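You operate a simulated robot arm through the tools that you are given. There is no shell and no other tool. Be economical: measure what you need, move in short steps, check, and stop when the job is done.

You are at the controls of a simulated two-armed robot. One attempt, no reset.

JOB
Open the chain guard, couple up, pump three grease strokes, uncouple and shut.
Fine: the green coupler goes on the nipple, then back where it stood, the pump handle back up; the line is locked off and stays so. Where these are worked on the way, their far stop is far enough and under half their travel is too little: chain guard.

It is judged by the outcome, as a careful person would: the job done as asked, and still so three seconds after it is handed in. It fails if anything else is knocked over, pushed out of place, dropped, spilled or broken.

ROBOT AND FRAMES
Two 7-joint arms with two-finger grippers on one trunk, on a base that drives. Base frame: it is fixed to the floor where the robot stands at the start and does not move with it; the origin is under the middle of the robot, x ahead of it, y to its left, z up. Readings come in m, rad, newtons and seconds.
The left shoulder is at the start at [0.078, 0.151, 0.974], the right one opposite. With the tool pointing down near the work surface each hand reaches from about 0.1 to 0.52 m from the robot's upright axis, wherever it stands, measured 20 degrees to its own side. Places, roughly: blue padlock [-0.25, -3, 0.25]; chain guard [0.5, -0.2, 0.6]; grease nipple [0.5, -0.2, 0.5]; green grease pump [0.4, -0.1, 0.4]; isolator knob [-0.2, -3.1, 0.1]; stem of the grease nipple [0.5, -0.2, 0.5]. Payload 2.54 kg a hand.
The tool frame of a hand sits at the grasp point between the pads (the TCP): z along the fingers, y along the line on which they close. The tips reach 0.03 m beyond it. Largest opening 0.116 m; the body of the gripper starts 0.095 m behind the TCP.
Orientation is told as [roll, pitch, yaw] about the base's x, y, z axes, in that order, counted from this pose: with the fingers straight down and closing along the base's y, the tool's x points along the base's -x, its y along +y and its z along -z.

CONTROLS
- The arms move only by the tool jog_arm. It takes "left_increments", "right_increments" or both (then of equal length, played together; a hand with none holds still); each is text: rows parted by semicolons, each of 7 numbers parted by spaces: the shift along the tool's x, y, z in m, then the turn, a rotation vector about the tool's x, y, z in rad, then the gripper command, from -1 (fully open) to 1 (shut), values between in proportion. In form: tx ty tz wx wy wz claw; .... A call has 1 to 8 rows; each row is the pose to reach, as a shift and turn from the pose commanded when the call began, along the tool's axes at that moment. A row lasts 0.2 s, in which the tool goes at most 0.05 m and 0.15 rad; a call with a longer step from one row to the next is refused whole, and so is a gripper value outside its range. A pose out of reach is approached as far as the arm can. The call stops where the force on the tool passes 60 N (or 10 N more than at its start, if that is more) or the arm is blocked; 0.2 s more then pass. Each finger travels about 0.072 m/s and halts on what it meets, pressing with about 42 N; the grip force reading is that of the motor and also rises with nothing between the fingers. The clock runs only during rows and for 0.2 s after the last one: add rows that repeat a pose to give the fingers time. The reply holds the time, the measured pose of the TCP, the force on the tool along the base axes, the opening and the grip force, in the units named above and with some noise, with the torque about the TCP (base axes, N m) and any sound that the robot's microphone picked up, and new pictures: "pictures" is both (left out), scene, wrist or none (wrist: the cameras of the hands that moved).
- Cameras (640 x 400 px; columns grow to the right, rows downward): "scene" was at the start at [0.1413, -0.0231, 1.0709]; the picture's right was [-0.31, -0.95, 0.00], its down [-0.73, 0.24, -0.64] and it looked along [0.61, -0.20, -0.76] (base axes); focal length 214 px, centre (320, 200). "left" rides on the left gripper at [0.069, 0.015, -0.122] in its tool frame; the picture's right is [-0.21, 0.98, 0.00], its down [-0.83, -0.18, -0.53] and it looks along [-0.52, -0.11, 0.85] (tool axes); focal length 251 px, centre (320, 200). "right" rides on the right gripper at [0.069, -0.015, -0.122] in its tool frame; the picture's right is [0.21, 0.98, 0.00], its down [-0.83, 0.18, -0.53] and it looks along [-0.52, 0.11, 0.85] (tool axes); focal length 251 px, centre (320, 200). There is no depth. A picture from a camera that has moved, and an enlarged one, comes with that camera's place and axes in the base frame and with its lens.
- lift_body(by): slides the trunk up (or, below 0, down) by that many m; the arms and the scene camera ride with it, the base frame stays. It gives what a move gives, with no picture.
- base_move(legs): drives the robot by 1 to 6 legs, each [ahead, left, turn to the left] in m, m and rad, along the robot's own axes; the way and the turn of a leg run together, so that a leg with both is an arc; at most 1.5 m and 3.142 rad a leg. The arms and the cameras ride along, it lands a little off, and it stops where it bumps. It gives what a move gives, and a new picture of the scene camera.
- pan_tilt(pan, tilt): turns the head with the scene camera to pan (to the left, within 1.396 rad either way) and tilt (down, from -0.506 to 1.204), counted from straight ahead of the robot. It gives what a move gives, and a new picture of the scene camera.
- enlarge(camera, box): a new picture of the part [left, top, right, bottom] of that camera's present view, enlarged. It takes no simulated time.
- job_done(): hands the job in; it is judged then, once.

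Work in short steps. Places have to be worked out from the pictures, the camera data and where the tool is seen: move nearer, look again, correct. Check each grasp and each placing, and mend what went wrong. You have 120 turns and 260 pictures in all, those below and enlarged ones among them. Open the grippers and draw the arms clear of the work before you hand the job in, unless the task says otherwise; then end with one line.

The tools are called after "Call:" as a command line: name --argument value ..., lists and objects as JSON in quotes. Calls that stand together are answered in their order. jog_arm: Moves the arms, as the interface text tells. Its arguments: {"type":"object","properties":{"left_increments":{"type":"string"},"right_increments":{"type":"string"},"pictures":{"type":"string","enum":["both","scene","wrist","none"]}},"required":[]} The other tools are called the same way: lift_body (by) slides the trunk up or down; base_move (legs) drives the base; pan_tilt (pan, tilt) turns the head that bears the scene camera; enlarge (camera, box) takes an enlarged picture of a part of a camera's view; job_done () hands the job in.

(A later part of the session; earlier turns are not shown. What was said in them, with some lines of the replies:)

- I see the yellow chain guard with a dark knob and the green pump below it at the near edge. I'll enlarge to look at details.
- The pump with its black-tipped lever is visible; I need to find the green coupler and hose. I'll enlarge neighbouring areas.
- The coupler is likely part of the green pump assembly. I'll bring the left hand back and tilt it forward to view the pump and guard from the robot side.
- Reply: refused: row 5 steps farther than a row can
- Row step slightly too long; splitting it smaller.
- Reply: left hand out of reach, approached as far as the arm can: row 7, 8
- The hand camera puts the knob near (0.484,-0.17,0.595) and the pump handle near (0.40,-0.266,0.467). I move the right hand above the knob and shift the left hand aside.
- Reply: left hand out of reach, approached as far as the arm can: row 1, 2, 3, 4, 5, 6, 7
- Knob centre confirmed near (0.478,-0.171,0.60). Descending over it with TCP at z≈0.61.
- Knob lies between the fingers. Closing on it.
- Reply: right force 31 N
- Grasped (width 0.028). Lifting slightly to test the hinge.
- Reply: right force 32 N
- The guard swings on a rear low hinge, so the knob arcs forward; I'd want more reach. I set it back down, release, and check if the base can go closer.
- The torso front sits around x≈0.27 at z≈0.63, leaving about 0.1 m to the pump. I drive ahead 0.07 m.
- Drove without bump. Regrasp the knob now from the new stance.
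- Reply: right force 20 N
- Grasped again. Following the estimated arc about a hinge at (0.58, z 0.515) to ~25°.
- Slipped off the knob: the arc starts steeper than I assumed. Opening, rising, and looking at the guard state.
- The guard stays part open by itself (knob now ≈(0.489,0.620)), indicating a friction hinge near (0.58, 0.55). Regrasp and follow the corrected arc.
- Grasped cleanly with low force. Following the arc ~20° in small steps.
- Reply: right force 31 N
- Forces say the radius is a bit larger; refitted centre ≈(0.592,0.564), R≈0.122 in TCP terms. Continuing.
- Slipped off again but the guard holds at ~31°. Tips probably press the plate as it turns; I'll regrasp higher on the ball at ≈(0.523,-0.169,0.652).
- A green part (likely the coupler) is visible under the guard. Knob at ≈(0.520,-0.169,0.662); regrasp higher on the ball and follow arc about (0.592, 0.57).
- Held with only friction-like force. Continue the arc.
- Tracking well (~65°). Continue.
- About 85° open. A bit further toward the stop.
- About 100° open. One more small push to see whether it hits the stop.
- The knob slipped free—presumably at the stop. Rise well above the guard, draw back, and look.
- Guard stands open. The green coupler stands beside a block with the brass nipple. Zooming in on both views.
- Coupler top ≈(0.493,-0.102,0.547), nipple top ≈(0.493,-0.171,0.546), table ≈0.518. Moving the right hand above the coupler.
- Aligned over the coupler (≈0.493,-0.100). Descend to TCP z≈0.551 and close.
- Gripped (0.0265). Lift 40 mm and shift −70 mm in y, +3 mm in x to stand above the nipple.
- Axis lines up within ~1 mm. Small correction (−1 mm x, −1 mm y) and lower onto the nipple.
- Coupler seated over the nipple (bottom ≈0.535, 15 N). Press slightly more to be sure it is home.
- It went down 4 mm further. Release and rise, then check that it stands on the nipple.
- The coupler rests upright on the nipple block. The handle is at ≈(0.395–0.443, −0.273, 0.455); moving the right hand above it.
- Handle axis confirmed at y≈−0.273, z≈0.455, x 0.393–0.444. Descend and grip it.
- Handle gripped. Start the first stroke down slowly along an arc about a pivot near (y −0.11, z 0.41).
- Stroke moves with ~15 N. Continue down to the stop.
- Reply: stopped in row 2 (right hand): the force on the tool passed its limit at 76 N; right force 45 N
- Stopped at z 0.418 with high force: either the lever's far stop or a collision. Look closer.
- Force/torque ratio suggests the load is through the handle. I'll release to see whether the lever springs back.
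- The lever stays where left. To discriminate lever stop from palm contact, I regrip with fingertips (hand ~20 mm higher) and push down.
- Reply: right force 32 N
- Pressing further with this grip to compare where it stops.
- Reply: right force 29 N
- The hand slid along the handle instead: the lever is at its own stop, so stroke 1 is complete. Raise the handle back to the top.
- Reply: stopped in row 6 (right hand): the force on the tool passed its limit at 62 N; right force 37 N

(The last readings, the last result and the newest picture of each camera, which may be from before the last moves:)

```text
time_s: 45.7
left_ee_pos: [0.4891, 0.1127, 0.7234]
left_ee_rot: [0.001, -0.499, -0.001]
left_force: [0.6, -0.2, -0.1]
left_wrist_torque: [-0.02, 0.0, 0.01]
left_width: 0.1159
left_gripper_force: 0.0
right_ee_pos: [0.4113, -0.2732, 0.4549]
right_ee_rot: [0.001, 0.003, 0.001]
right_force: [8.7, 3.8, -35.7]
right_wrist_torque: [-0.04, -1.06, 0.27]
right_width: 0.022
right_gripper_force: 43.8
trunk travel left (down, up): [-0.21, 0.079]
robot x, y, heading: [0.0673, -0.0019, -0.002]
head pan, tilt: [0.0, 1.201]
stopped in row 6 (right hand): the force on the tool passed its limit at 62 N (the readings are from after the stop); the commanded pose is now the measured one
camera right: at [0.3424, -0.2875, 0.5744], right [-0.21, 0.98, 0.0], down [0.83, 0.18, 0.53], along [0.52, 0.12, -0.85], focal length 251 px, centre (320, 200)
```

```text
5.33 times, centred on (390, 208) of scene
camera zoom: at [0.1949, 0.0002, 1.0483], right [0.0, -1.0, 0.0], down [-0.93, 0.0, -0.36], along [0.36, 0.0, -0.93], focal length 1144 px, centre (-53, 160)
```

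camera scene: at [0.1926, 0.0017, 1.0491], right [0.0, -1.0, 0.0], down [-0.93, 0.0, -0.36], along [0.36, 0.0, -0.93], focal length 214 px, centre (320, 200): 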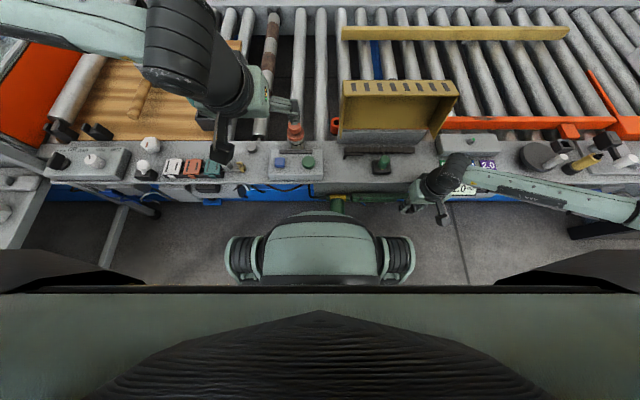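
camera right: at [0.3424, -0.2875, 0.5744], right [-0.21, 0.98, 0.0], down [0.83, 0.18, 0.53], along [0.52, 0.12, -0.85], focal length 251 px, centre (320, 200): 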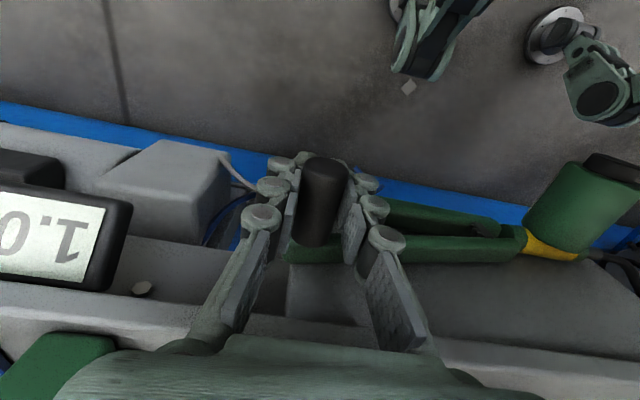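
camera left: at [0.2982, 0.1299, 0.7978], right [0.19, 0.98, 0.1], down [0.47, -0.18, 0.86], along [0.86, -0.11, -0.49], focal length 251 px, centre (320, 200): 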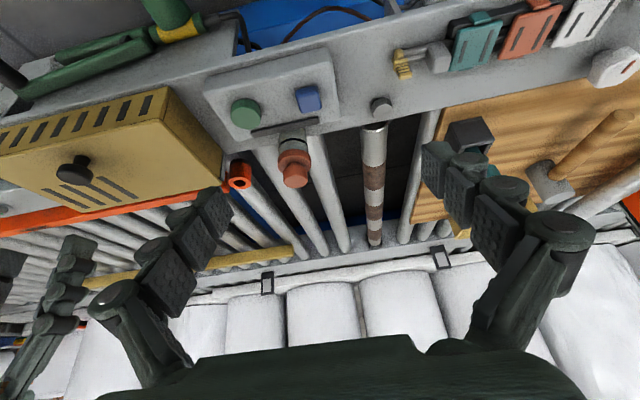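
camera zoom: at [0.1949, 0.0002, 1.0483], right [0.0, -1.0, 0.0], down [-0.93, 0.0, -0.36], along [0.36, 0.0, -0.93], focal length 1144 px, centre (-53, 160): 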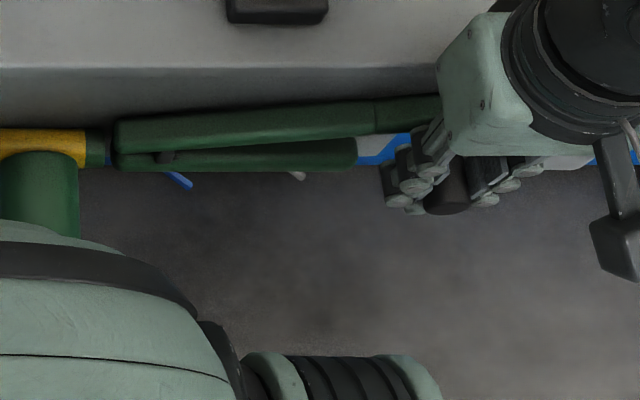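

Full stroke confirmed: stops at both ends (TCP z 0.414–0.455). Second stroke: down then up.

Call:
jog_arm --right_increments "0 -0.002 0.009 0 0 0 1; 0 -0.003 0.018 0 0 0 1; 0 -0.004 0.027 0 0 0 1; 0 -0.005 0.036 0 0 0 1; 0 -0.0055 0.0445 0 0 0 1; 0 -0.0055 0.0455 0 0 0 1; 0 -0.0055 0.0455 0 0 0 1" --pictures "wrist"

Call:
enlarge --camera "scene" --box '[330, 150, 450, 225]'

```text
time_s: 47.3
left_ee_pos: [0.4867, 0.1136, 0.7266]
left_ee_rot: [-0.001, -0.502, 0.001]
left_force: [0.6, 0.6, -0.5]
left_wrist_torque: [-0.01, 0.0, 0.01]
left_width: 0.116
left_gripper_force: 0.1
right_ee_pos: [0.4108, -0.2771, 0.4132]
right_ee_rot: [-0.001, -0.002, -0.001]
right_force: [1.2, -9.3, 26.1]
right_wrist_torque: [0.22, 0.73, 0.79]
right_width: 0.022
right_gripper_force: 43.7
trunk travel left (down, up): [-0.21, 0.079]
robot x, y, heading: [0.0724, -0.0006, -0.007]
head pan, tilt: [0.0, 1.201]
camera right: at [0.3418, -0.2925, 0.5334], right [-0.21, 0.98, 0.0], down [0.82, 0.18, 0.54], along [0.52, 0.11, -0.84], focal length 251 px, centre (320, 200)
```

right: 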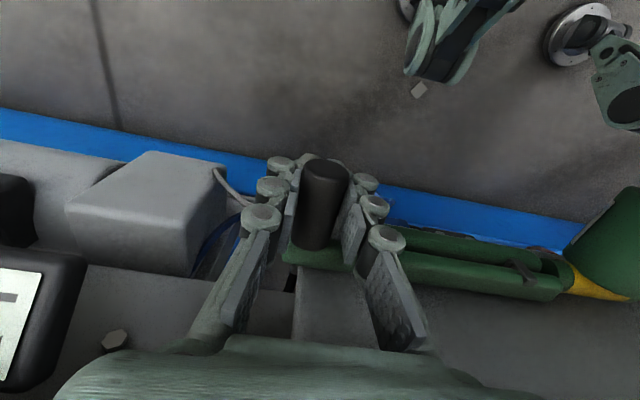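

```text
5.33 times, centred on (390, 188) of scene
camera zoom: at [0.1921, 0.0017, 1.0492], right [0.0, -1.0, 0.0], down [-0.93, 0.0, -0.36], along [0.36, 0.0, -0.93], focal length 1144 px, centre (-53, 267)
```

zoom: 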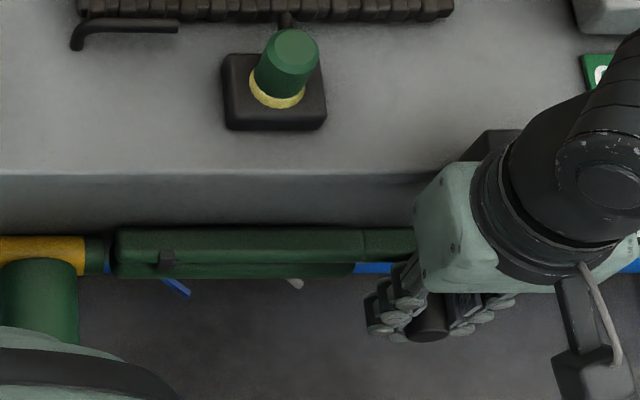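

A grease collar now shows round the coupler, so strokes are counting (2 so far). Raise to the top.

Call:
jog_arm --right_increments "0 0 -0.009 0 0 0 1; 0 0.001 -0.018 0 0 0 1; 0 0.002 -0.027 0 0 0 1; 0 0.003 -0.036 0 0 0 1; 0 0.005 -0.044 0 0 0 1; 0 0.0055 -0.0465 0 0 0 1; 0 0.0055 -0.0465 0 0 0 1" --pictures "none"

Call:
enlarge --camera "scene" --box '[330, 150, 450, 225]'

```text
time_s: 48.9
left_ee_pos: [0.4875, 0.1134, 0.7242]
left_ee_rot: [0.003, -0.499, -0.002]
left_force: [-0.7, 0.2, 0.5]
left_wrist_torque: [0.03, 0.0, -0.02]
left_width: 0.116
left_gripper_force: 0.1
right_ee_pos: [0.4086, -0.2718, 0.4581]
right_ee_rot: [0.001, 0.005, -0.004]
right_force: [9.0, 0.2, -35.4]
right_wrist_torque: [0.3, -0.01, 0.18]
right_width: 0.0221
right_gripper_force: 46.0
trunk travel left (down, up): [-0.21, 0.079]
robot x, y, heading: [0.068, -0.0007, -0.009]
head pan, tilt: [0.0, 1.201]
```

```text
5.33 times, centred on (390, 188) of scene
camera zoom: at [0.1948, -0.0001, 1.0486], right [0.0, -1.0, 0.0], down [-0.93, 0.0, -0.36], along [0.36, 0.0, -0.93], focal length 1144 px, centre (-53, 267)
```

zoom: 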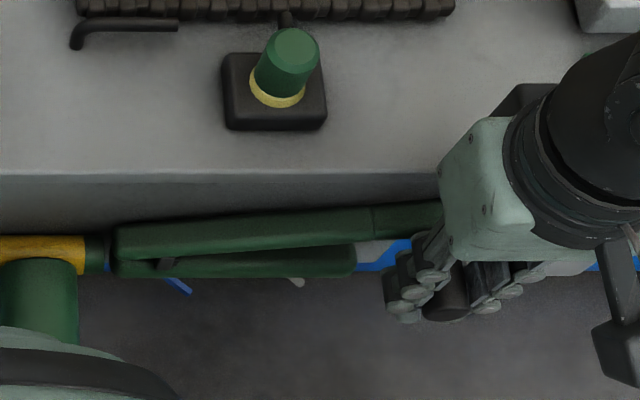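

Handle at top again. Third stroke down.

Call:
jog_arm --right_increments "0 -0.002 0.009 0 0 0 1; 0 -0.003 0.018 0 0 0 1; 0 -0.004 0.027 0 0 0 1; 0 -0.005 0.036 0 0 0 1; 0 -0.0055 0.0455 0 0 0 1; 0 -0.0055 0.0485 0 0 0 1; 0 -0.0055 0.0485 0 0 0 1" --pictures "none"

Call:
enlarge --camera "scene" --box '[330, 150, 450, 225]'

```text
time_s: 50.5
left_ee_pos: [0.4865, 0.1149, 0.7257]
left_ee_rot: [-0.002, -0.503, 0.0]
left_force: [-0.1, 0.8, -0.7]
left_wrist_torque: [0.0, -0.03, 0.02]
left_width: 0.116
left_gripper_force: 0.1
right_ee_pos: [0.41, -0.278, 0.4135]
right_ee_rot: [-0.002, -0.007, 0.0]
right_force: [-16.6, -8.9, 50.9]
right_wrist_torque: [0.84, -0.01, 0.52]
right_width: 0.0218
right_gripper_force: 43.2
trunk travel left (down, up): [-0.21, 0.079]
robot x, y, heading: [0.0681, -0.0003, -0.004]
head pan, tilt: [0.0, 1.201]
```

```text
5.33 times, centred on (390, 188) of scene
camera zoom: at [0.1906, 0.0025, 1.0498], right [0.0, -1.0, 0.0], down [-0.93, 0.0, -0.37], along [0.37, 0.0, -0.93], focal length 1144 px, centre (-53, 267)
```

zoom: 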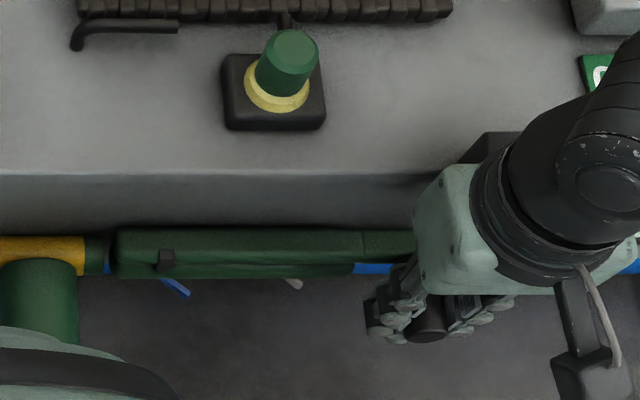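

Collar grew again: three strokes. Raise the handle to the top.

Call:
jog_arm --right_increments "0 0 -0.012 0 0 0 1; 0 0.001 -0.021 0 0 0 1; 0 0.002 -0.03 0 0 0 1; 0 0.003 -0.039 0 0 0 1; 0 0.005 -0.047 0 0 0 1; 0 0.0055 -0.0495 0 0 0 1; 0 0.0055 -0.0495 0 0 0 1" --pictures "none"

```text
time_s: 52.1
left_ee_pos: [0.4868, 0.1135, 0.724]
left_ee_rot: [0.003, -0.497, -0.002]
left_force: [-0.1, -0.1, 0.2]
left_wrist_torque: [0.02, 0.0, 0.02]
left_width: 0.1157
left_gripper_force: 0.1
right_ee_pos: [0.4104, -0.2728, 0.4591]
right_ee_rot: [0.002, 0.005, 0.001]
right_force: [1.4, 4.7, -28.4]
right_wrist_torque: [0.12, -0.17, 0.4]
right_width: 0.0211
right_gripper_force: 45.5
trunk travel left (down, up): [-0.21, 0.079]
robot x, y, heading: [0.0662, -0.0002, 0.005]
head pan, tilt: [0.0, 1.201]
```

At the top stop. Relax slightly, release, rise clear, and check the handle stays up.

Call:
jog_arm --right_increments "0 0 0.002 0 0 0 1; 0 0 0.002 0 0 0 0.1; 0 0 0.002 0 0 0 0.1; 0 0 -0.03 0 0 0 0.1; 0 0 -0.075 0 0 0 0.1; 0 0 -0.12 0 0 0 0.2; 0 0.03 -0.155 0 0 0 0.2" --pictures "wrist"

Call:
enlarge --camera "scene" --box '[330, 140, 450, 215]'

```text
time_s: 53.7
left_ee_pos: [0.4877, 0.1141, 0.7235]
left_ee_rot: [0.0, -0.498, 0.0]
left_force: [0.0, -0.1, 0.7]
left_wrist_torque: [0.0, 0.01, 0.02]
left_width: 0.116
left_gripper_force: 0.1
right_ee_pos: [0.4094, -0.2405, 0.6159]
right_ee_rot: [0.001, 0.001, -0.002]
right_force: [0.2, -0.8, 0.5]
right_wrist_torque: [0.03, -0.01, -0.02]
right_width: 0.0466
right_gripper_force: 0.1
trunk travel left (down, up): [-0.21, 0.079]
robot x, y, heading: [0.071, -0.0002, 0.003]
head pan, tilt: [0.0, 1.201]
camera right: at [0.3406, -0.2567, 0.7356], right [-0.21, 0.98, 0.0], down [0.83, 0.18, 0.53], along [0.52, 0.11, -0.85], focal length 251 px, centre (320, 200)
```

right: 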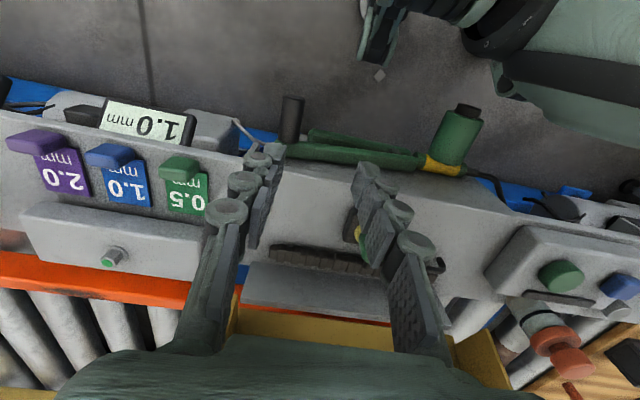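

```text
5.33 times, centred on (390, 178) of scene
camera zoom: at [0.1932, 0.0012, 1.0488], right [0.0, -1.0, 0.0], down [-0.93, 0.0, -0.36], along [0.36, 0.0, -0.93], focal length 1144 px, centre (-53, 320)
```

zoom: 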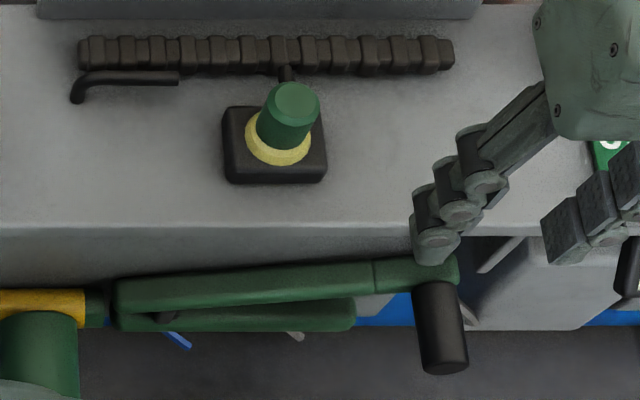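

Handle is up. Now regrasp the coupler: move above (0.4955, −0.171).

Call:
jog_arm --right_increments "0 0 -0.03 0 0 0 0.2; -0.035 0.025 -0.04 0 0 0 0.2; -0.065 0.055 -0.04 0 0 0 0.2; -0.0861 0.0697 -0.04 0 0 0 0.2; -0.0861 0.0697 -0.01 0 0 0 0.2; -0.0861 0.0697 0.005 0 0 0 0.2; -0.0861 0.0697 0.005 0 0 0 0.2" --pictures "wrist"

Call:
enlarge --camera "right" --box '[220, 90, 420, 215]'

```text
time_s: 55.3
left_ee_pos: [0.4875, 0.1142, 0.7234]
left_ee_rot: [0.0, -0.499, 0.0]
left_force: [-0.1, 0.3, -0.2]
left_wrist_torque: [0.0, 0.01, -0.03]
left_width: 0.1161
left_gripper_force: 0.1
right_ee_pos: [0.4971, -0.1736, 0.6092]
right_ee_rot: [0.0, 0.0, -0.001]
right_force: [-0.2, -0.5, 0.1]
right_wrist_torque: [-0.03, -0.03, 0.02]
right_width: 0.0465
right_gripper_force: 0.1
trunk travel left (down, up): [-0.21, 0.079]
robot x, y, heading: [0.07, -0.0022, -0.006]
head pan, tilt: [0.0, 1.201]
camera right: at [0.4277, -0.1876, 0.7293], right [-0.21, 0.98, 0.0], down [0.83, 0.18, 0.53], along [0.52, 0.11, -0.85], focal length 251 px, centre (320, 200)
```

right: 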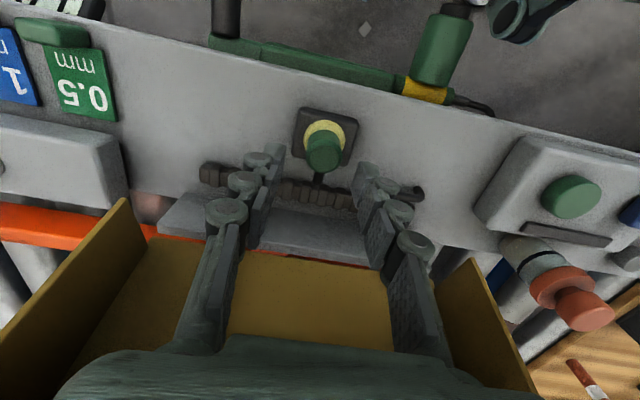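

```text
3.20 times, centred on (320, 152) of right
camera zoom: at [0.4277, -0.1876, 0.7293], right [-0.21, 0.98, 0.0], down [0.83, 0.18, 0.53], along [0.52, 0.11, -0.85], focal length 805 px, centre (320, 352)
```

zoom: 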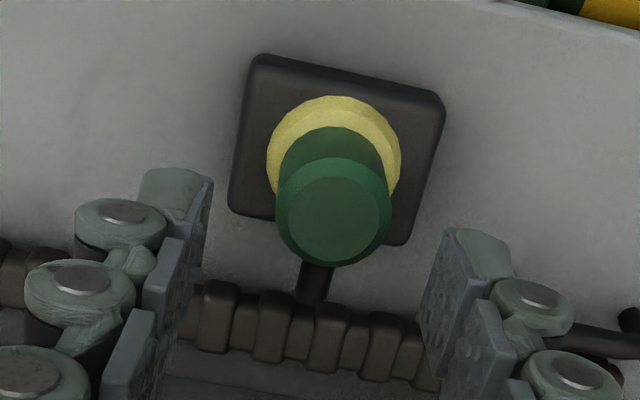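

Coupler top at ≈(0.4945,−0.171,0.5655) from this view. Descend to z 0.572, close, and lift.

Call:
jog_arm --right_increments "0.001 0.0025 0.015 0 0 0 0.2; 0.001 0.0025 0.03 0 0 0 0.2; 0.001 0.0025 0.037 0 0 0 0.2; 0.001 0.0025 0.037 0 0 0 1; 0.001 0.0025 0.037 0 0 0 1; 0.001 0.0025 0.037 0 0 0 1" --pictures "none"

Call:
enlarge --camera "right" --box '[220, 90, 420, 215]'

```text
time_s: 56.7
left_ee_pos: [0.4882, 0.1132, 0.724]
left_ee_rot: [0.0, -0.5, -0.002]
left_force: [0.7, -0.1, 0.6]
left_wrist_torque: [0.01, 0.0, -0.02]
left_width: 0.1159
left_gripper_force: 0.1
right_ee_pos: [0.4957, -0.1695, 0.5726]
right_ee_rot: [0.0, 0.0, -0.001]
right_force: [-0.5, 0.0, -0.3]
right_wrist_torque: [0.01, -0.02, -0.02]
right_width: 0.0266
right_gripper_force: 42.6
trunk travel left (down, up): [-0.21, 0.079]
robot x, y, heading: [0.0678, -0.0016, -0.0]
head pan, tilt: [0.0, 1.201]
```

```text
3.20 times, centred on (320, 152) of right
camera zoom: at [0.4267, -0.1849, 0.6923], right [-0.21, 0.98, 0.0], down [0.83, 0.18, 0.53], along [0.52, 0.11, -0.85], focal length 805 px, centre (320, 352)
```

zoom: 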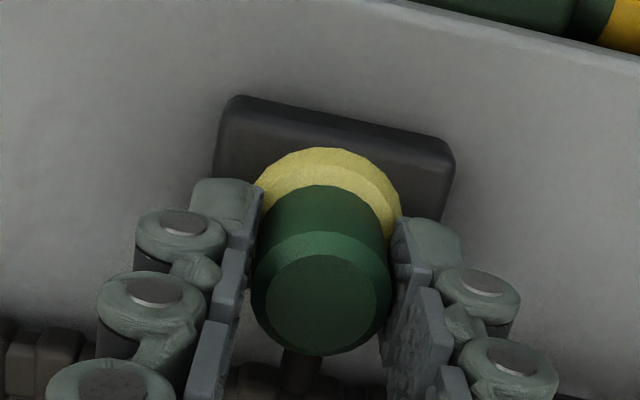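

Gripped. Lift off, shift back +70 mm y, −2.6 mm x, and hover above the original spot.

Call:
jog_arm --right_increments "0 0 -0.012 0 0 0 1; 0 0 -0.035 0 0 0 1; 0 0.025 -0.035 0 0 0 1; 0.002 0.05 -0.03 0 0 0 1; 0.0026 0.07 -0.02 0 0 0 1; 0.0026 0.07 0 0 0 0 1; 0.0026 0.07 0.006 0 0 0 1" --pictures "wrist"

Call:
enlarge --camera "scene" --box '[335, 140, 415, 190]'

```text
time_s: 58.3
left_ee_pos: [0.4867, 0.1126, 0.7256]
left_ee_rot: [0.0, -0.499, 0.0]
left_force: [0.0, 0.8, 0.5]
left_wrist_torque: [0.03, 0.01, 0.0]
left_width: 0.1159
left_gripper_force: 0.1
right_ee_pos: [0.4934, -0.0996, 0.5672]
right_ee_rot: [0.001, -0.001, -0.001]
right_force: [-0.1, -1.3, 0.1]
right_wrist_torque: [-0.04, 0.01, 0.02]
right_width: 0.0266
right_gripper_force: 41.7
trunk travel left (down, up): [-0.21, 0.079]
robot x, y, heading: [0.0724, 0.0016, 0.003]
head pan, tilt: [0.0, 1.201]
camera right: at [0.4241, -0.1146, 0.6861], right [-0.21, 0.98, 0.0], down [0.83, 0.18, 0.53], along [0.52, 0.11, -0.85], focal length 251 px, centre (320, 200)
```

right: 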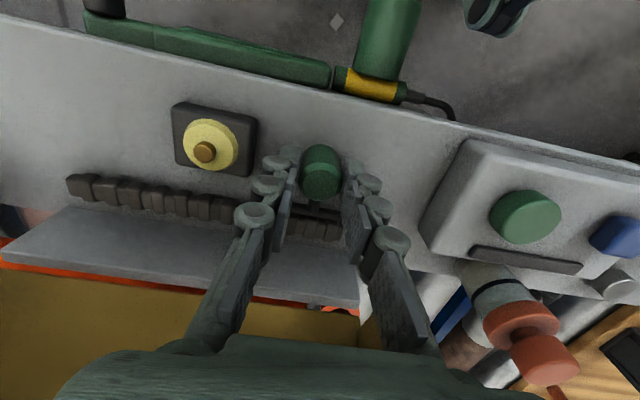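

```text
8.00 times, centred on (375, 165) of scene
camera zoom: at [0.1932, 0.0011, 1.0488], right [0.0, -1.0, 0.0], down [-0.93, 0.0, -0.36], along [0.36, 0.0, -0.93], focal length 1716 px, centre (-120, 480)
```

zoom: 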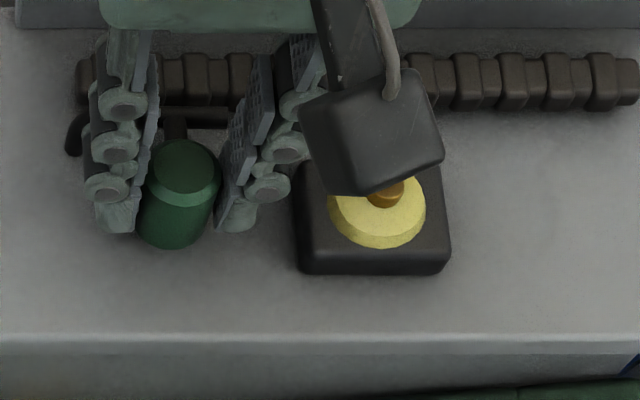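

Lower gently to the table.

Call:
jog_arm --right_increments "0 -0.0005 0.005 0 0 0 1; 0 -0.0005 0.009 0 0 0 1; 0 -0.0005 0.012 0 0 0 1; 0 -0.0005 0.013 0 0 0 1" --pictures "none"

Call:
enlarge --camera "scene" --box '[335, 140, 415, 190]'

```text
time_s: 59.3
left_ee_pos: [0.4864, 0.1121, 0.726]
left_ee_rot: [0.002, -0.501, -0.002]
left_force: [-0.1, 0.3, 0.3]
left_wrist_torque: [0.02, 0.0, -0.03]
left_width: 0.1162
left_gripper_force: 0.0
right_ee_pos: [0.4927, -0.1004, 0.5572]
right_ee_rot: [0.0, -0.004, 0.0]
right_force: [-6.3, -5.0, 24.4]
right_wrist_torque: [-0.23, 0.42, 0.02]
right_width: 0.0261
right_gripper_force: 42.4
trunk travel left (down, up): [-0.21, 0.079]
robot x, y, heading: [0.0719, -0.0009, -0.001]
head pan, tilt: [0.0, 1.201]
```

```text
8.00 times, centred on (375, 165) of scene
camera zoom: at [0.1917, 0.0011, 1.0495], right [0.0, -1.0, 0.0], down [-0.93, 0.0, -0.36], along [0.36, 0.0, -0.93], focal length 1716 px, centre (-120, 480)
```

zoom: 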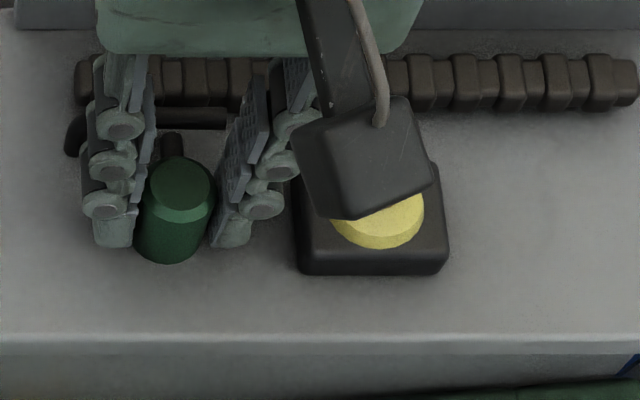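

Down on the table, at the original spot within ~2 mm. Ease off, release and rise.

Call:
jog_arm --right_increments "0 0 -0.002 0 0 0 1; 0 0 -0.002 0 0 0 0.2; 0 0 -0.002 0 0 0 0.2; 0 0 -0.03 0 0 0 0.2; 0 0 -0.07 0 0 0 0.2; 0.03 -0.03 -0.1 0 0 0 0.2; 0.06 -0.06 -0.13 0 0 0 0.2; 0.06 -0.1 -0.15 0 0 0 0.2" --pictures "wrist"

Call:
enlarge --camera "scene" --box '[335, 140, 415, 190]'

Call:
enlarge --camera "left" --box '[0, 0, 200, 125]'

Call:
enlarge --camera "scene" --box '[310, 60, 470, 210]'

```text
refused: row 6 steps farther than a row can; nothing moved
```

```text
8.00 times, centred on (375, 165) of scene
camera zoom: at [0.1917, 0.0011, 1.0495], right [0.0, -1.0, 0.0], down [-0.93, 0.0, -0.36], along [0.36, 0.0, -0.93], focal length 1716 px, centre (-120, 480)
```

zoom: 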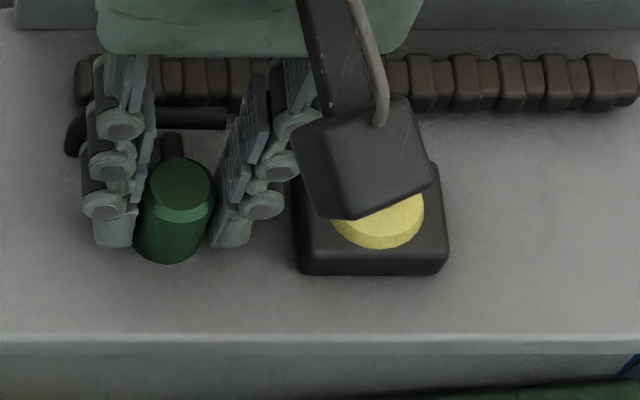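

```text
3.20 times, centred on (100, 62) of left
camera zoom: at [0.3662, 0.1295, 0.7988], right [0.19, 0.98, 0.1], down [0.47, -0.18, 0.87], along [0.86, -0.11, -0.49], focal length 805 px, centre (1024, 640)
```

zoom: 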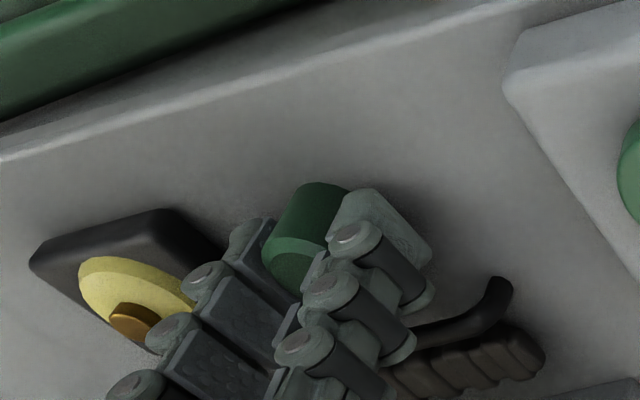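

```text
2.67 times, centred on (390, 135) of scene
camera zoom: at [0.1917, 0.0011, 1.0495], right [0.0, -1.0, 0.0], down [-0.93, 0.0, -0.36], along [0.36, 0.0, -0.93], focal length 572 px, centre (133, 373)
```

zoom: 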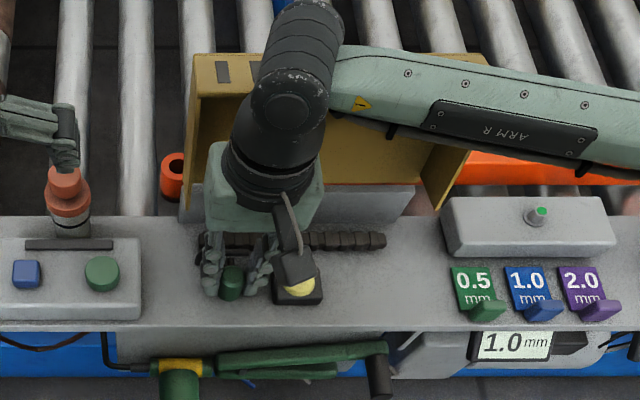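

Row too long; repeat with smaller steps.

Call:
jog_arm --right_increments "0 0 -0.002 0 0 0 1; 0 0 -0.002 0 0 0 0.2; 0 0 -0.002 0 0 0 0.2; 0 0 -0.03 0 0 0 0.2; 0 0 -0.07 0 0 0 0.2; 0.02 -0.02 -0.1 0 0 0 0.2; 0.04 -0.045 -0.13 0 0 0 0.2; 0.05 -0.075 -0.16 0 0 0 0.2" --pictures "wrist"

Call:
enlarge --camera "scene" --box '[335, 140, 415, 190]'

Call:
enlarge --camera "left" --box '[0, 0, 200, 125]'

Call:
enlarge --camera "scene" --box '[310, 60, 470, 210]'

```text
time_s: 61.1
left_ee_pos: [0.487, 0.1145, 0.7243]
left_ee_rot: [0.0, -0.498, -0.001]
left_force: [0.7, 0.4, 0.1]
left_wrist_torque: [0.04, -0.03, 0.0]
left_width: 0.1161
left_gripper_force: 0.1
right_ee_pos: [0.442, -0.1739, 0.7141]
right_ee_rot: [-0.001, 0.0, -0.001]
right_force: [0.3, 0.5, -0.6]
right_wrist_torque: [0.01, 0.0, -0.01]
right_width: 0.0462
right_gripper_force: 0.1
trunk travel left (down, up): [-0.21, 0.079]
robot x, y, heading: [0.0718, 0.0004, -0.001]
head pan, tilt: [0.0, 1.201]
camera right: at [0.3739, -0.1902, 0.8341], right [-0.21, 0.98, 0.0], down [0.83, 0.18, 0.53], along [0.52, 0.11, -0.85], focal length 251 px, centre (320, 200)
```

right: 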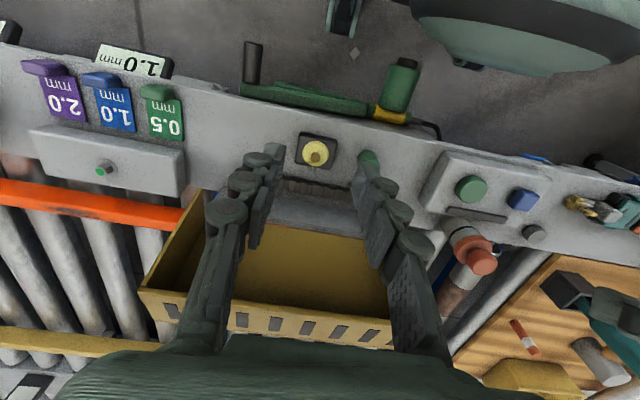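

```text
8.00 times, centred on (375, 165) of scene
camera zoom: at [0.1931, 0.001, 1.0488], right [0.0, -1.0, 0.0], down [-0.93, 0.0, -0.36], along [0.36, 0.0, -0.93], focal length 1716 px, centre (-120, 480)
```

zoom: 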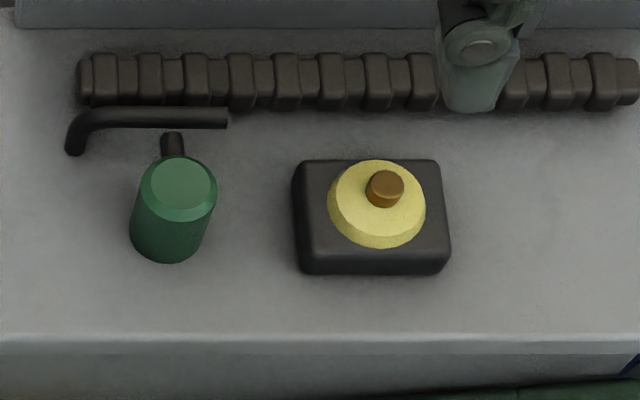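

```text
3.20 times, centred on (100, 62) of left
camera zoom: at [0.3671, 0.1296, 0.7979], right [0.19, 0.98, 0.1], down [0.47, -0.18, 0.86], along [0.86, -0.11, -0.49], focal length 805 px, centre (1024, 640)
```

zoom: 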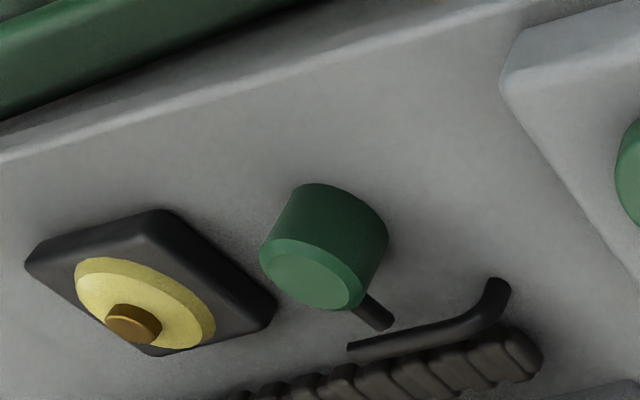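

```text
2.67 times, centred on (390, 135) of scene
camera zoom: at [0.1931, 0.001, 1.0488], right [0.0, -1.0, 0.0], down [-0.93, 0.0, -0.36], along [0.36, 0.0, -0.93], focal length 572 px, centre (133, 373)
```

zoom: 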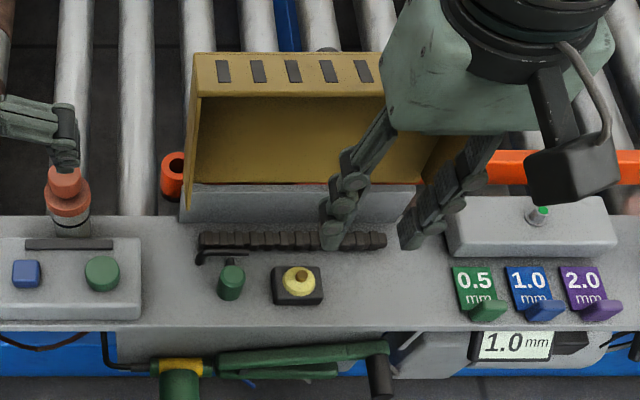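

Coupler is back within ~1.5 mm. To shut the guard I'll push its outer face from behind with closed fingers at y≈−0.225 (clear of the knob). First move over the top to behind it.

Call:
jog_arm --right_increments "0 -0.01 -0.045 0 0 0 1; 0 -0.02 -0.09 0 0 0 1; -0.02 -0.03 -0.12 0 0 0 1; -0.065 -0.04 -0.13 0 0 0 1; -0.11 -0.05 -0.13 0 0 0 1; -0.155 -0.05 -0.13 0 0 0 1; -0.2 -0.05 -0.13 0 0 0 1; -0.238 -0.05 -0.12 0 0 0 1" --pictures "both"

Call:
enlarge --camera "scene" --box '[310, 40, 470, 190]'

```text
time_s: 62.9
left_ee_pos: [0.4871, 0.1135, 0.7239]
left_ee_rot: [0.0, -0.499, 0.0]
left_force: [-0.5, 0.1, 0.5]
left_wrist_torque: [0.04, 0.01, 0.01]
left_width: 0.1159
left_gripper_force: 0.0
right_ee_pos: [0.6815, -0.2247, 0.8343]
right_ee_rot: [0.0, -0.001, -0.001]
right_force: [-1.0, 0.4, 0.6]
right_wrist_torque: [-0.03, 0.01, 0.02]
right_width: 0.0001
right_gripper_force: 28.5
trunk travel left (down, up): [-0.21, 0.079]
robot x, y, heading: [0.0714, -0.0029, 0.001]
head pan, tilt: [0.0, 1.201]
camera scene: at [0.1933, 0.0011, 1.0488], right [0.0, -1.0, 0.0], down [-0.93, 0.0, -0.36], along [0.36, 0.0, -0.93], focal length 214 px, centre (320, 200)
camera right: at [0.6124, -0.2397, 0.9537], right [-0.21, 0.98, 0.0], down [0.83, 0.18, 0.53], along [0.52, 0.11, -0.85], focal length 251 px, centre (320, 200)
```

scene: 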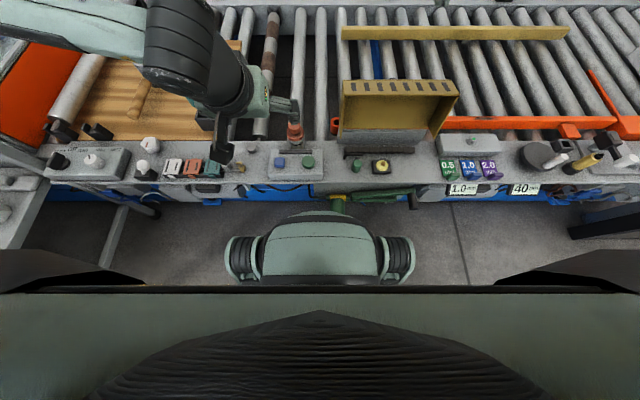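
right: 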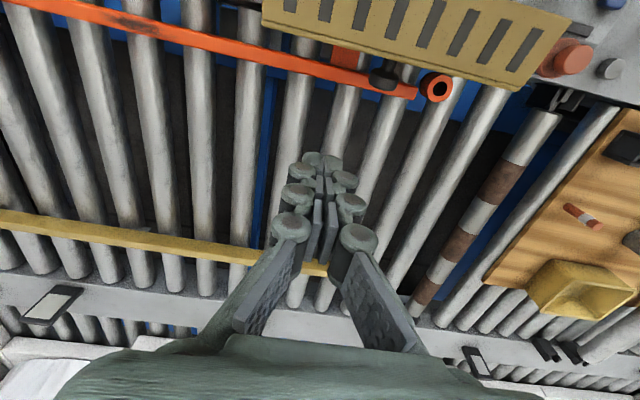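

```text
2.67 times, centred on (390, 115) of scene
camera zoom: at [0.1933, 0.0011, 1.0488], right [0.0, -1.0, 0.0], down [-0.93, 0.0, -0.36], along [0.36, 0.0, -0.93], focal length 572 px, centre (133, 427)
```

zoom: 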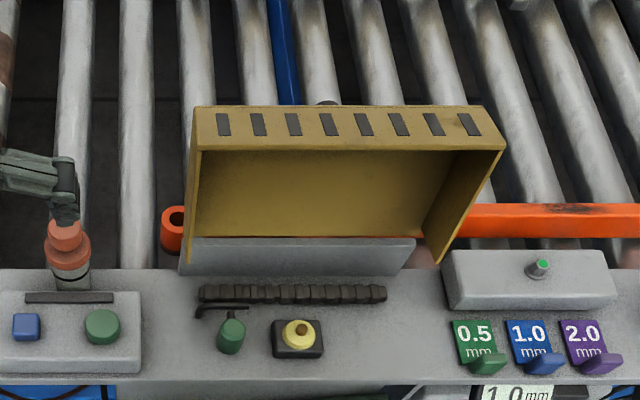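

Guard's upper corner is ~x 0.61, z 0.70; knob at x 0.63. Descend behind it at x≈0.66 and push forward toward the robot.

Call:
jog_arm --right_increments "0.01 0 0.045 0 0 0 1; 0.02 0 0.09 0 0 0 1; 0.02 0 0.132 0 0 0 1; 0.035 0 0.132 0 0 0 1; 0.05 0 0.13 0 0 0 1; 0.065 0 0.125 0 0 0 1; 0.08 0 0.123 0 0 0 1" --pictures "both"

```text
time_s: 64.5
left_ee_pos: [0.4865, 0.1131, 0.7255]
left_ee_rot: [-0.001, -0.499, 0.0]
left_force: [0.6, -0.6, -0.6]
left_wrist_torque: [-0.03, 0.0, 0.02]
left_width: 0.1159
left_gripper_force: 0.1
right_ee_pos: [0.6015, -0.2252, 0.7111]
right_ee_rot: [0.0, -0.002, -0.002]
right_force: [0.2, 0.4, 1.0]
right_wrist_torque: [-0.04, -0.01, 0.02]
right_width: 0.0001
right_gripper_force: 28.4
trunk travel left (down, up): [-0.21, 0.079]
robot x, y, heading: [0.0705, -0.0006, -0.003]
head pan, tilt: [0.0, 1.201]
camera scene: at [0.1932, 0.0011, 1.0488], right [0.0, -1.0, 0.0], down [-0.93, 0.0, -0.36], along [0.36, 0.0, -0.93], focal length 214 px, centre (320, 200)
camera right: at [0.5322, -0.2406, 0.8309], right [-0.21, 0.98, 0.0], down [0.83, 0.18, 0.53], along [0.52, 0.11, -0.84], focal length 251 px, centre (320, 200)
```

scene: 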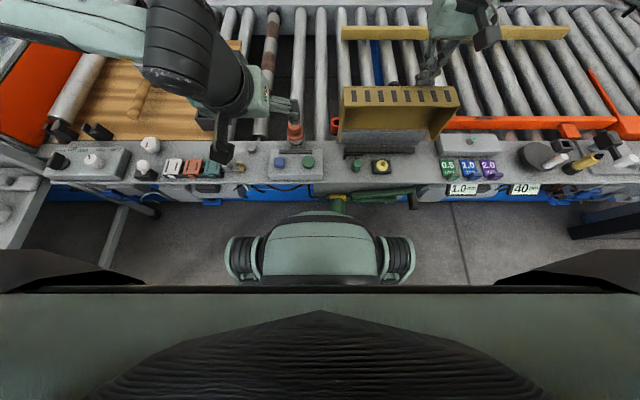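
right: 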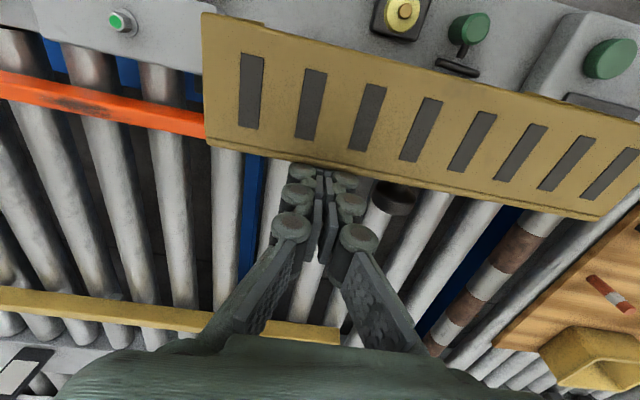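

It is turning with the push. Continue along the closing path to ~45°.

Call:
jog_arm --right_increments "0.01 0 0 0 0 0 1; 0.0195 0 0.001 0 0 0 1; 0.033 0 0.004 0 0 0 1; 0.0465 0 0.009 0 0 0 1; 0.059 0 0.016 0 0 0 1; 0.0715 0 0.024 0 0 0 1" --pictures "both"

```text
time_s: 65.9
left_ee_pos: [0.4859, 0.1129, 0.7244]
left_ee_rot: [0.0, -0.498, -0.001]
left_force: [0.0, -0.5, 0.2]
left_wrist_torque: [-0.02, -0.03, 0.01]
left_width: 0.1159
left_gripper_force: 0.0
right_ee_pos: [0.528, -0.2254, 0.6861]
right_ee_rot: [-0.001, -0.001, -0.001]
right_force: [-1.3, 0.4, -0.4]
right_wrist_torque: [0.02, 0.0, -0.02]
right_width: 0.0002
right_gripper_force: 28.9
trunk travel left (down, up): [-0.21, 0.079]
robot x, y, heading: [0.0702, -0.0018, 0.001]
head pan, tilt: [0.0, 1.201]
camera scene: at [0.1931, 0.001, 1.0488], right [0.0, -1.0, 0.0], down [-0.93, 0.0, -0.36], along [0.36, 0.0, -0.93], focal length 214 px, centre (320, 200)
camera right: at [0.4597, -0.2406, 0.806], right [-0.21, 0.98, 0.0], down [0.83, 0.18, 0.53], along [0.52, 0.11, -0.85], focal length 251 px, centre (320, 200)
```

scene: 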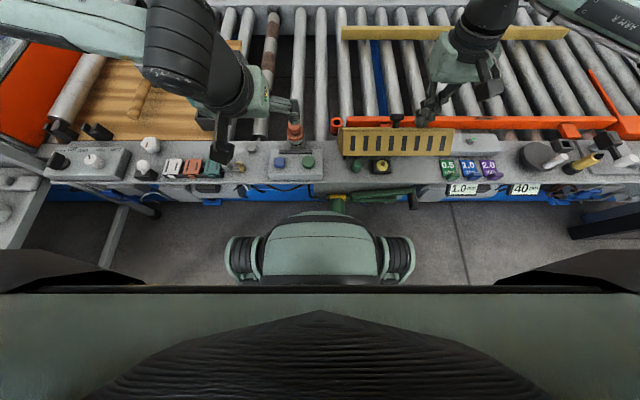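
right: 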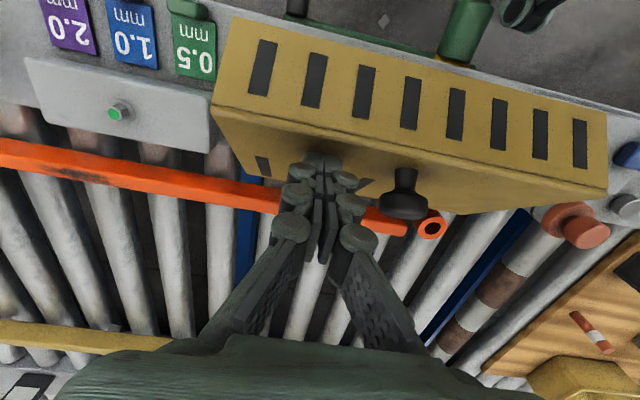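

Continue pushing down to shut.

Call:
jog_arm --right_increments "0.009 0 0.01 0 0 0 1; 0.0175 0 0.021 0 0 0 1; 0.0245 0 0.034 0 0 0 1; 0.0315 0 0.047 0 0 0 1; 0.0345 0 0.061 0 0 0 1; 0.0375 0 0.073 0 0 0 1; 0.0375 0 0.078 0 0 0 1" --pictures "both"

Call:
enlarge --camera "scene" --box '[310, 90, 470, 220]'

```text
time_s: 67.5
left_ee_pos: [0.487, 0.1147, 0.7252]
left_ee_rot: [0.0, -0.499, 0.001]
left_force: [-0.3, -0.4, 0.7]
left_wrist_torque: [0.0, -0.02, 0.03]
left_width: 0.1164
left_gripper_force: 0.0
right_ee_pos: [0.4913, -0.2256, 0.6079]
right_ee_rot: [0.001, 0.001, -0.001]
right_force: [-0.5, -0.2, -0.8]
right_wrist_torque: [0.01, 0.02, 0.01]
right_width: 0.0
right_gripper_force: 28.1
trunk travel left (down, up): [-0.21, 0.079]
robot x, y, heading: [0.0658, 0.0008, -0.002]
head pan, tilt: [0.0, 1.201]
camera scene: at [0.1932, 0.0011, 1.0488], right [0.0, -1.0, 0.0], down [-0.93, 0.0, -0.36], along [0.36, 0.0, -0.93], focal length 214 px, centre (320, 200)
camera right: at [0.4227, -0.2402, 0.7279], right [-0.21, 0.98, 0.0], down [0.83, 0.18, 0.53], along [0.52, 0.11, -0.85], focal length 251 px, centre (320, 200)
```

scene: 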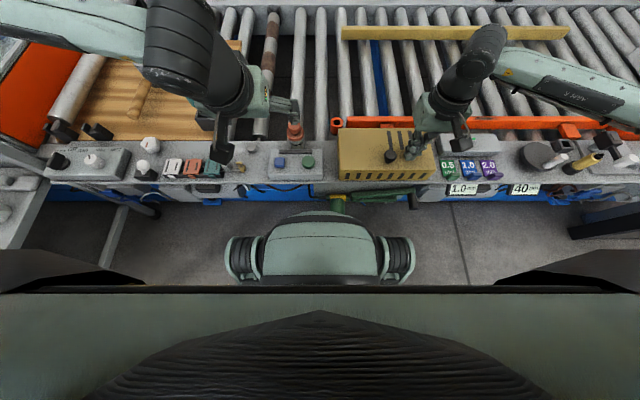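
right: 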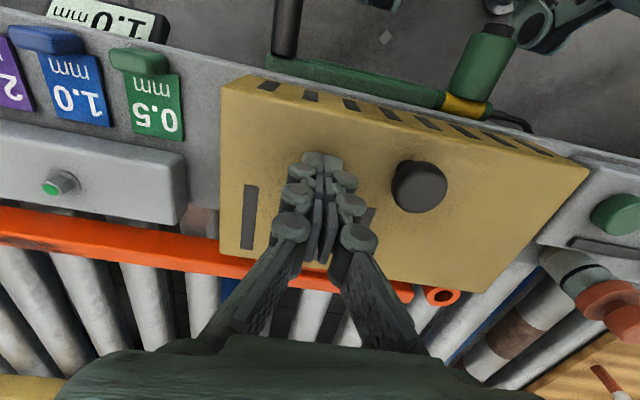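

```text
3.08 times, centred on (390, 155) of scene
camera zoom: at [0.1932, 0.0011, 1.0488], right [0.0, -1.0, 0.0], down [-0.93, 0.0, -0.36], along [0.36, 0.0, -0.93], focal length 660 px, centre (105, 338)
```

zoom: 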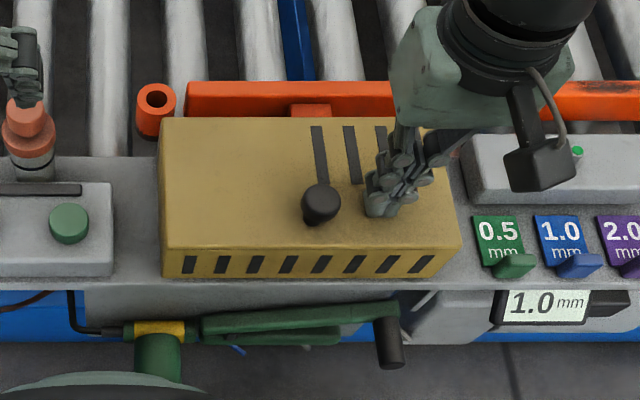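

Nearly or fully shut with no contact force; press down gently until contact to be sure.

Call:
jog_arm --right_increments "0.012 0 0.004 0 0 0 1; 0.012 0 0.008 0 0 0 1; 0.012 0 0.012 0 0 0 1; 0.012 0 0.016 0 0 0 1; 0.012 0 0.016 0 0 0 1" --pictures "none"

```text
time_s: 68.2
left_ee_pos: [0.4862, 0.1145, 0.7255]
left_ee_rot: [-0.002, -0.502, 0.0]
left_force: [0.2, 0.2, 0.5]
left_wrist_torque: [0.0, 0.01, -0.01]
left_width: 0.1158
left_gripper_force: 0.0
right_ee_pos: [0.4838, -0.225, 0.6068]
right_ee_rot: [0.003, -0.022, 0.0]
right_force: [-12.1, -2.7, 33.2]
right_wrist_torque: [-0.07, 0.68, 0.07]
right_width: 0.0061
right_gripper_force: 28.4
trunk travel left (down, up): [-0.21, 0.079]
robot x, y, heading: [0.0645, -0.0, -0.003]
head pan, tilt: [0.0, 1.201]
stopped in row 3 (right hand): the force on the tool passed its limit at 64 N (the readings are from after the stop); the commanded pose is now the measured one
```

Firm contact at the closed height: guard is shut. Withdraw both hands and open the grippers.

Call:
jog_arm --left_increments "0 0 -0.02 0 0 0 -1; 0 0 -0.04 0 0 0 -1; 0 0 -0.06 0 0 0 -1; 0 0 -0.08 0 0 0 -1; 0 0 -0.08 0 0 0 -1; 0 0 -0.08 0 0 0 -1; 0 0 -0.08 0 0 0 -1" --right_increments "0 0 -0.04 0 0 0 1; 0 0 -0.085 0 0 0 0; 0 0 -0.13 0 0 0 -1; 0.03 0 -0.16 0 0 0 -1; 0.06 -0.03 -0.18 0 0 0 -1; 0.09 -0.06 -0.2 0 0 0 -1; 0.12 -0.09 -0.21 0 0 0 -1" --pictures "both"

Call:
enlarge --camera "scene" --box '[310, 90, 470, 220]'

Call:
enlarge --camera "right" --box '[240, 60, 560, 260]'

```text
time_s: 69.8
left_ee_pos: [0.4804, 0.0986, 0.7965]
left_ee_rot: [0.0, -0.499, 0.0]
left_force: [0.0, 0.1, -0.4]
left_wrist_torque: [-0.01, -0.01, 0.0]
left_width: 0.1161
left_gripper_force: 0.1
left hand out of reach, approached as far as the arm can: row 1, 2, 3, 4, 5, 6, 7
right_ee_pos: [0.3662, -0.3182, 0.8153]
right_ee_rot: [0.003, -0.014, 0.001]
right_force: [-0.3, 0.0, 0.5]
right_wrist_torque: [-0.04, 0.01, 0.02]
right_width: 0.116
right_gripper_force: 0.0
right hand out of reach, approached as far as the arm can: row 7
trunk travel left (down, up): [-0.21, 0.079]
robot x, y, heading: [0.0686, -0.0015, -0.001]
head pan, tilt: [0.0, 1.201]
camera scene: at [0.193, 0.0012, 1.0488], right [0.0, -1.0, 0.0], down [-0.93, 0.0, -0.36], along [0.36, 0.0, -0.93], focal length 214 px, centre (320, 200)
camera right: at [0.2964, -0.334, 0.9329], right [-0.22, 0.98, 0.0], down [0.82, 0.18, 0.55], along [0.53, 0.12, -0.84], focal length 251 px, centre (320, 200)
camera left: at [0.361, 0.1135, 0.871], right [0.19, 0.98, 0.1], down [0.47, -0.18, 0.86], along [0.86, -0.11, -0.49], focal length 251 px, centre (320, 200)
```

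scene: 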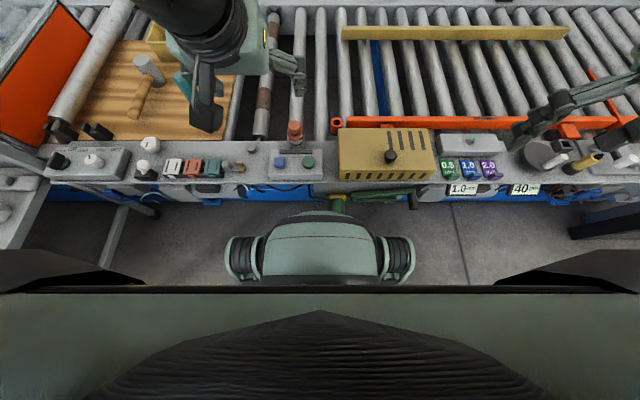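
right: 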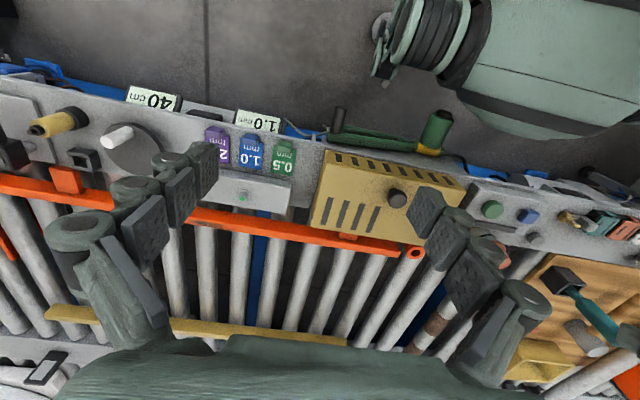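
left: 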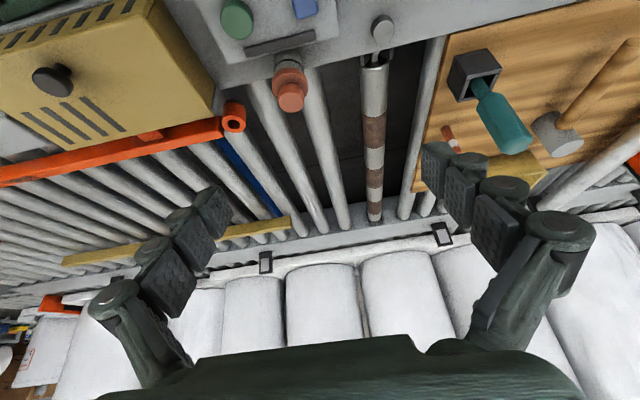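

```text
3.08 times, centred on (390, 155) of scene
camera zoom: at [0.193, 0.0012, 1.0488], right [0.0, -1.0, 0.0], down [-0.93, 0.0, -0.36], along [0.36, 0.0, -0.93], focal length 660 px, centre (105, 338)
```

zoom: 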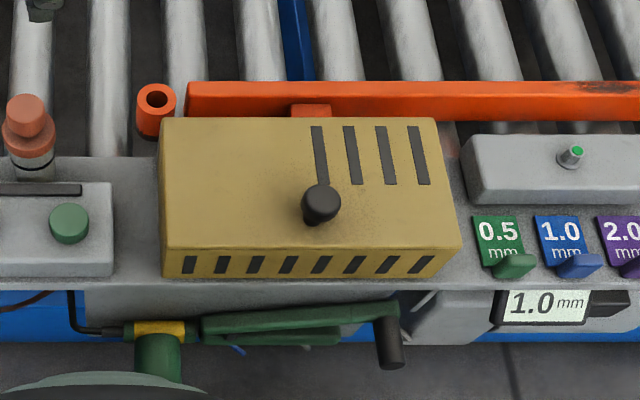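

```text
2.00 times, centred on (400, 160) of right
camera zoom: at [0.2964, -0.334, 0.9329], right [-0.22, 0.98, 0.0], down [0.82, 0.18, 0.55], along [0.53, 0.12, -0.84], focal length 503 px, centre (160, 280)
```

zoom: 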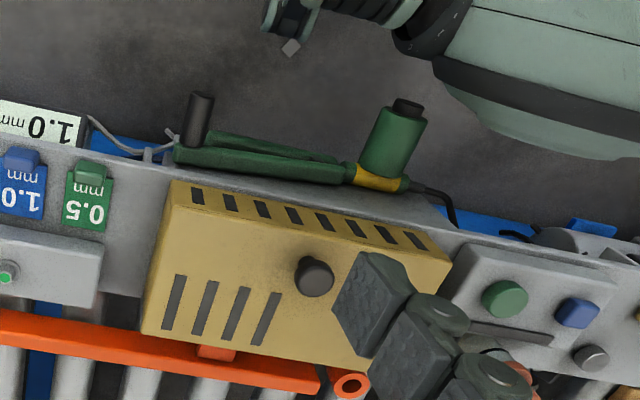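

The guard is shut, the handle is up, the coupler is back in place, the grippers are open and the arms are clear. Handing in.

Call:
job_done

```text
The job is handed in.
```

I opened the chain guard and set the green coupler on the nipple. I pumped three full strokes, and a collar of grease showed around the nipple. The coupler is back within about 2 mm of where it stood, the pump handle is up and the guard is shut; I never went near the lock-off, so the padlock and isolator knob were not touched.
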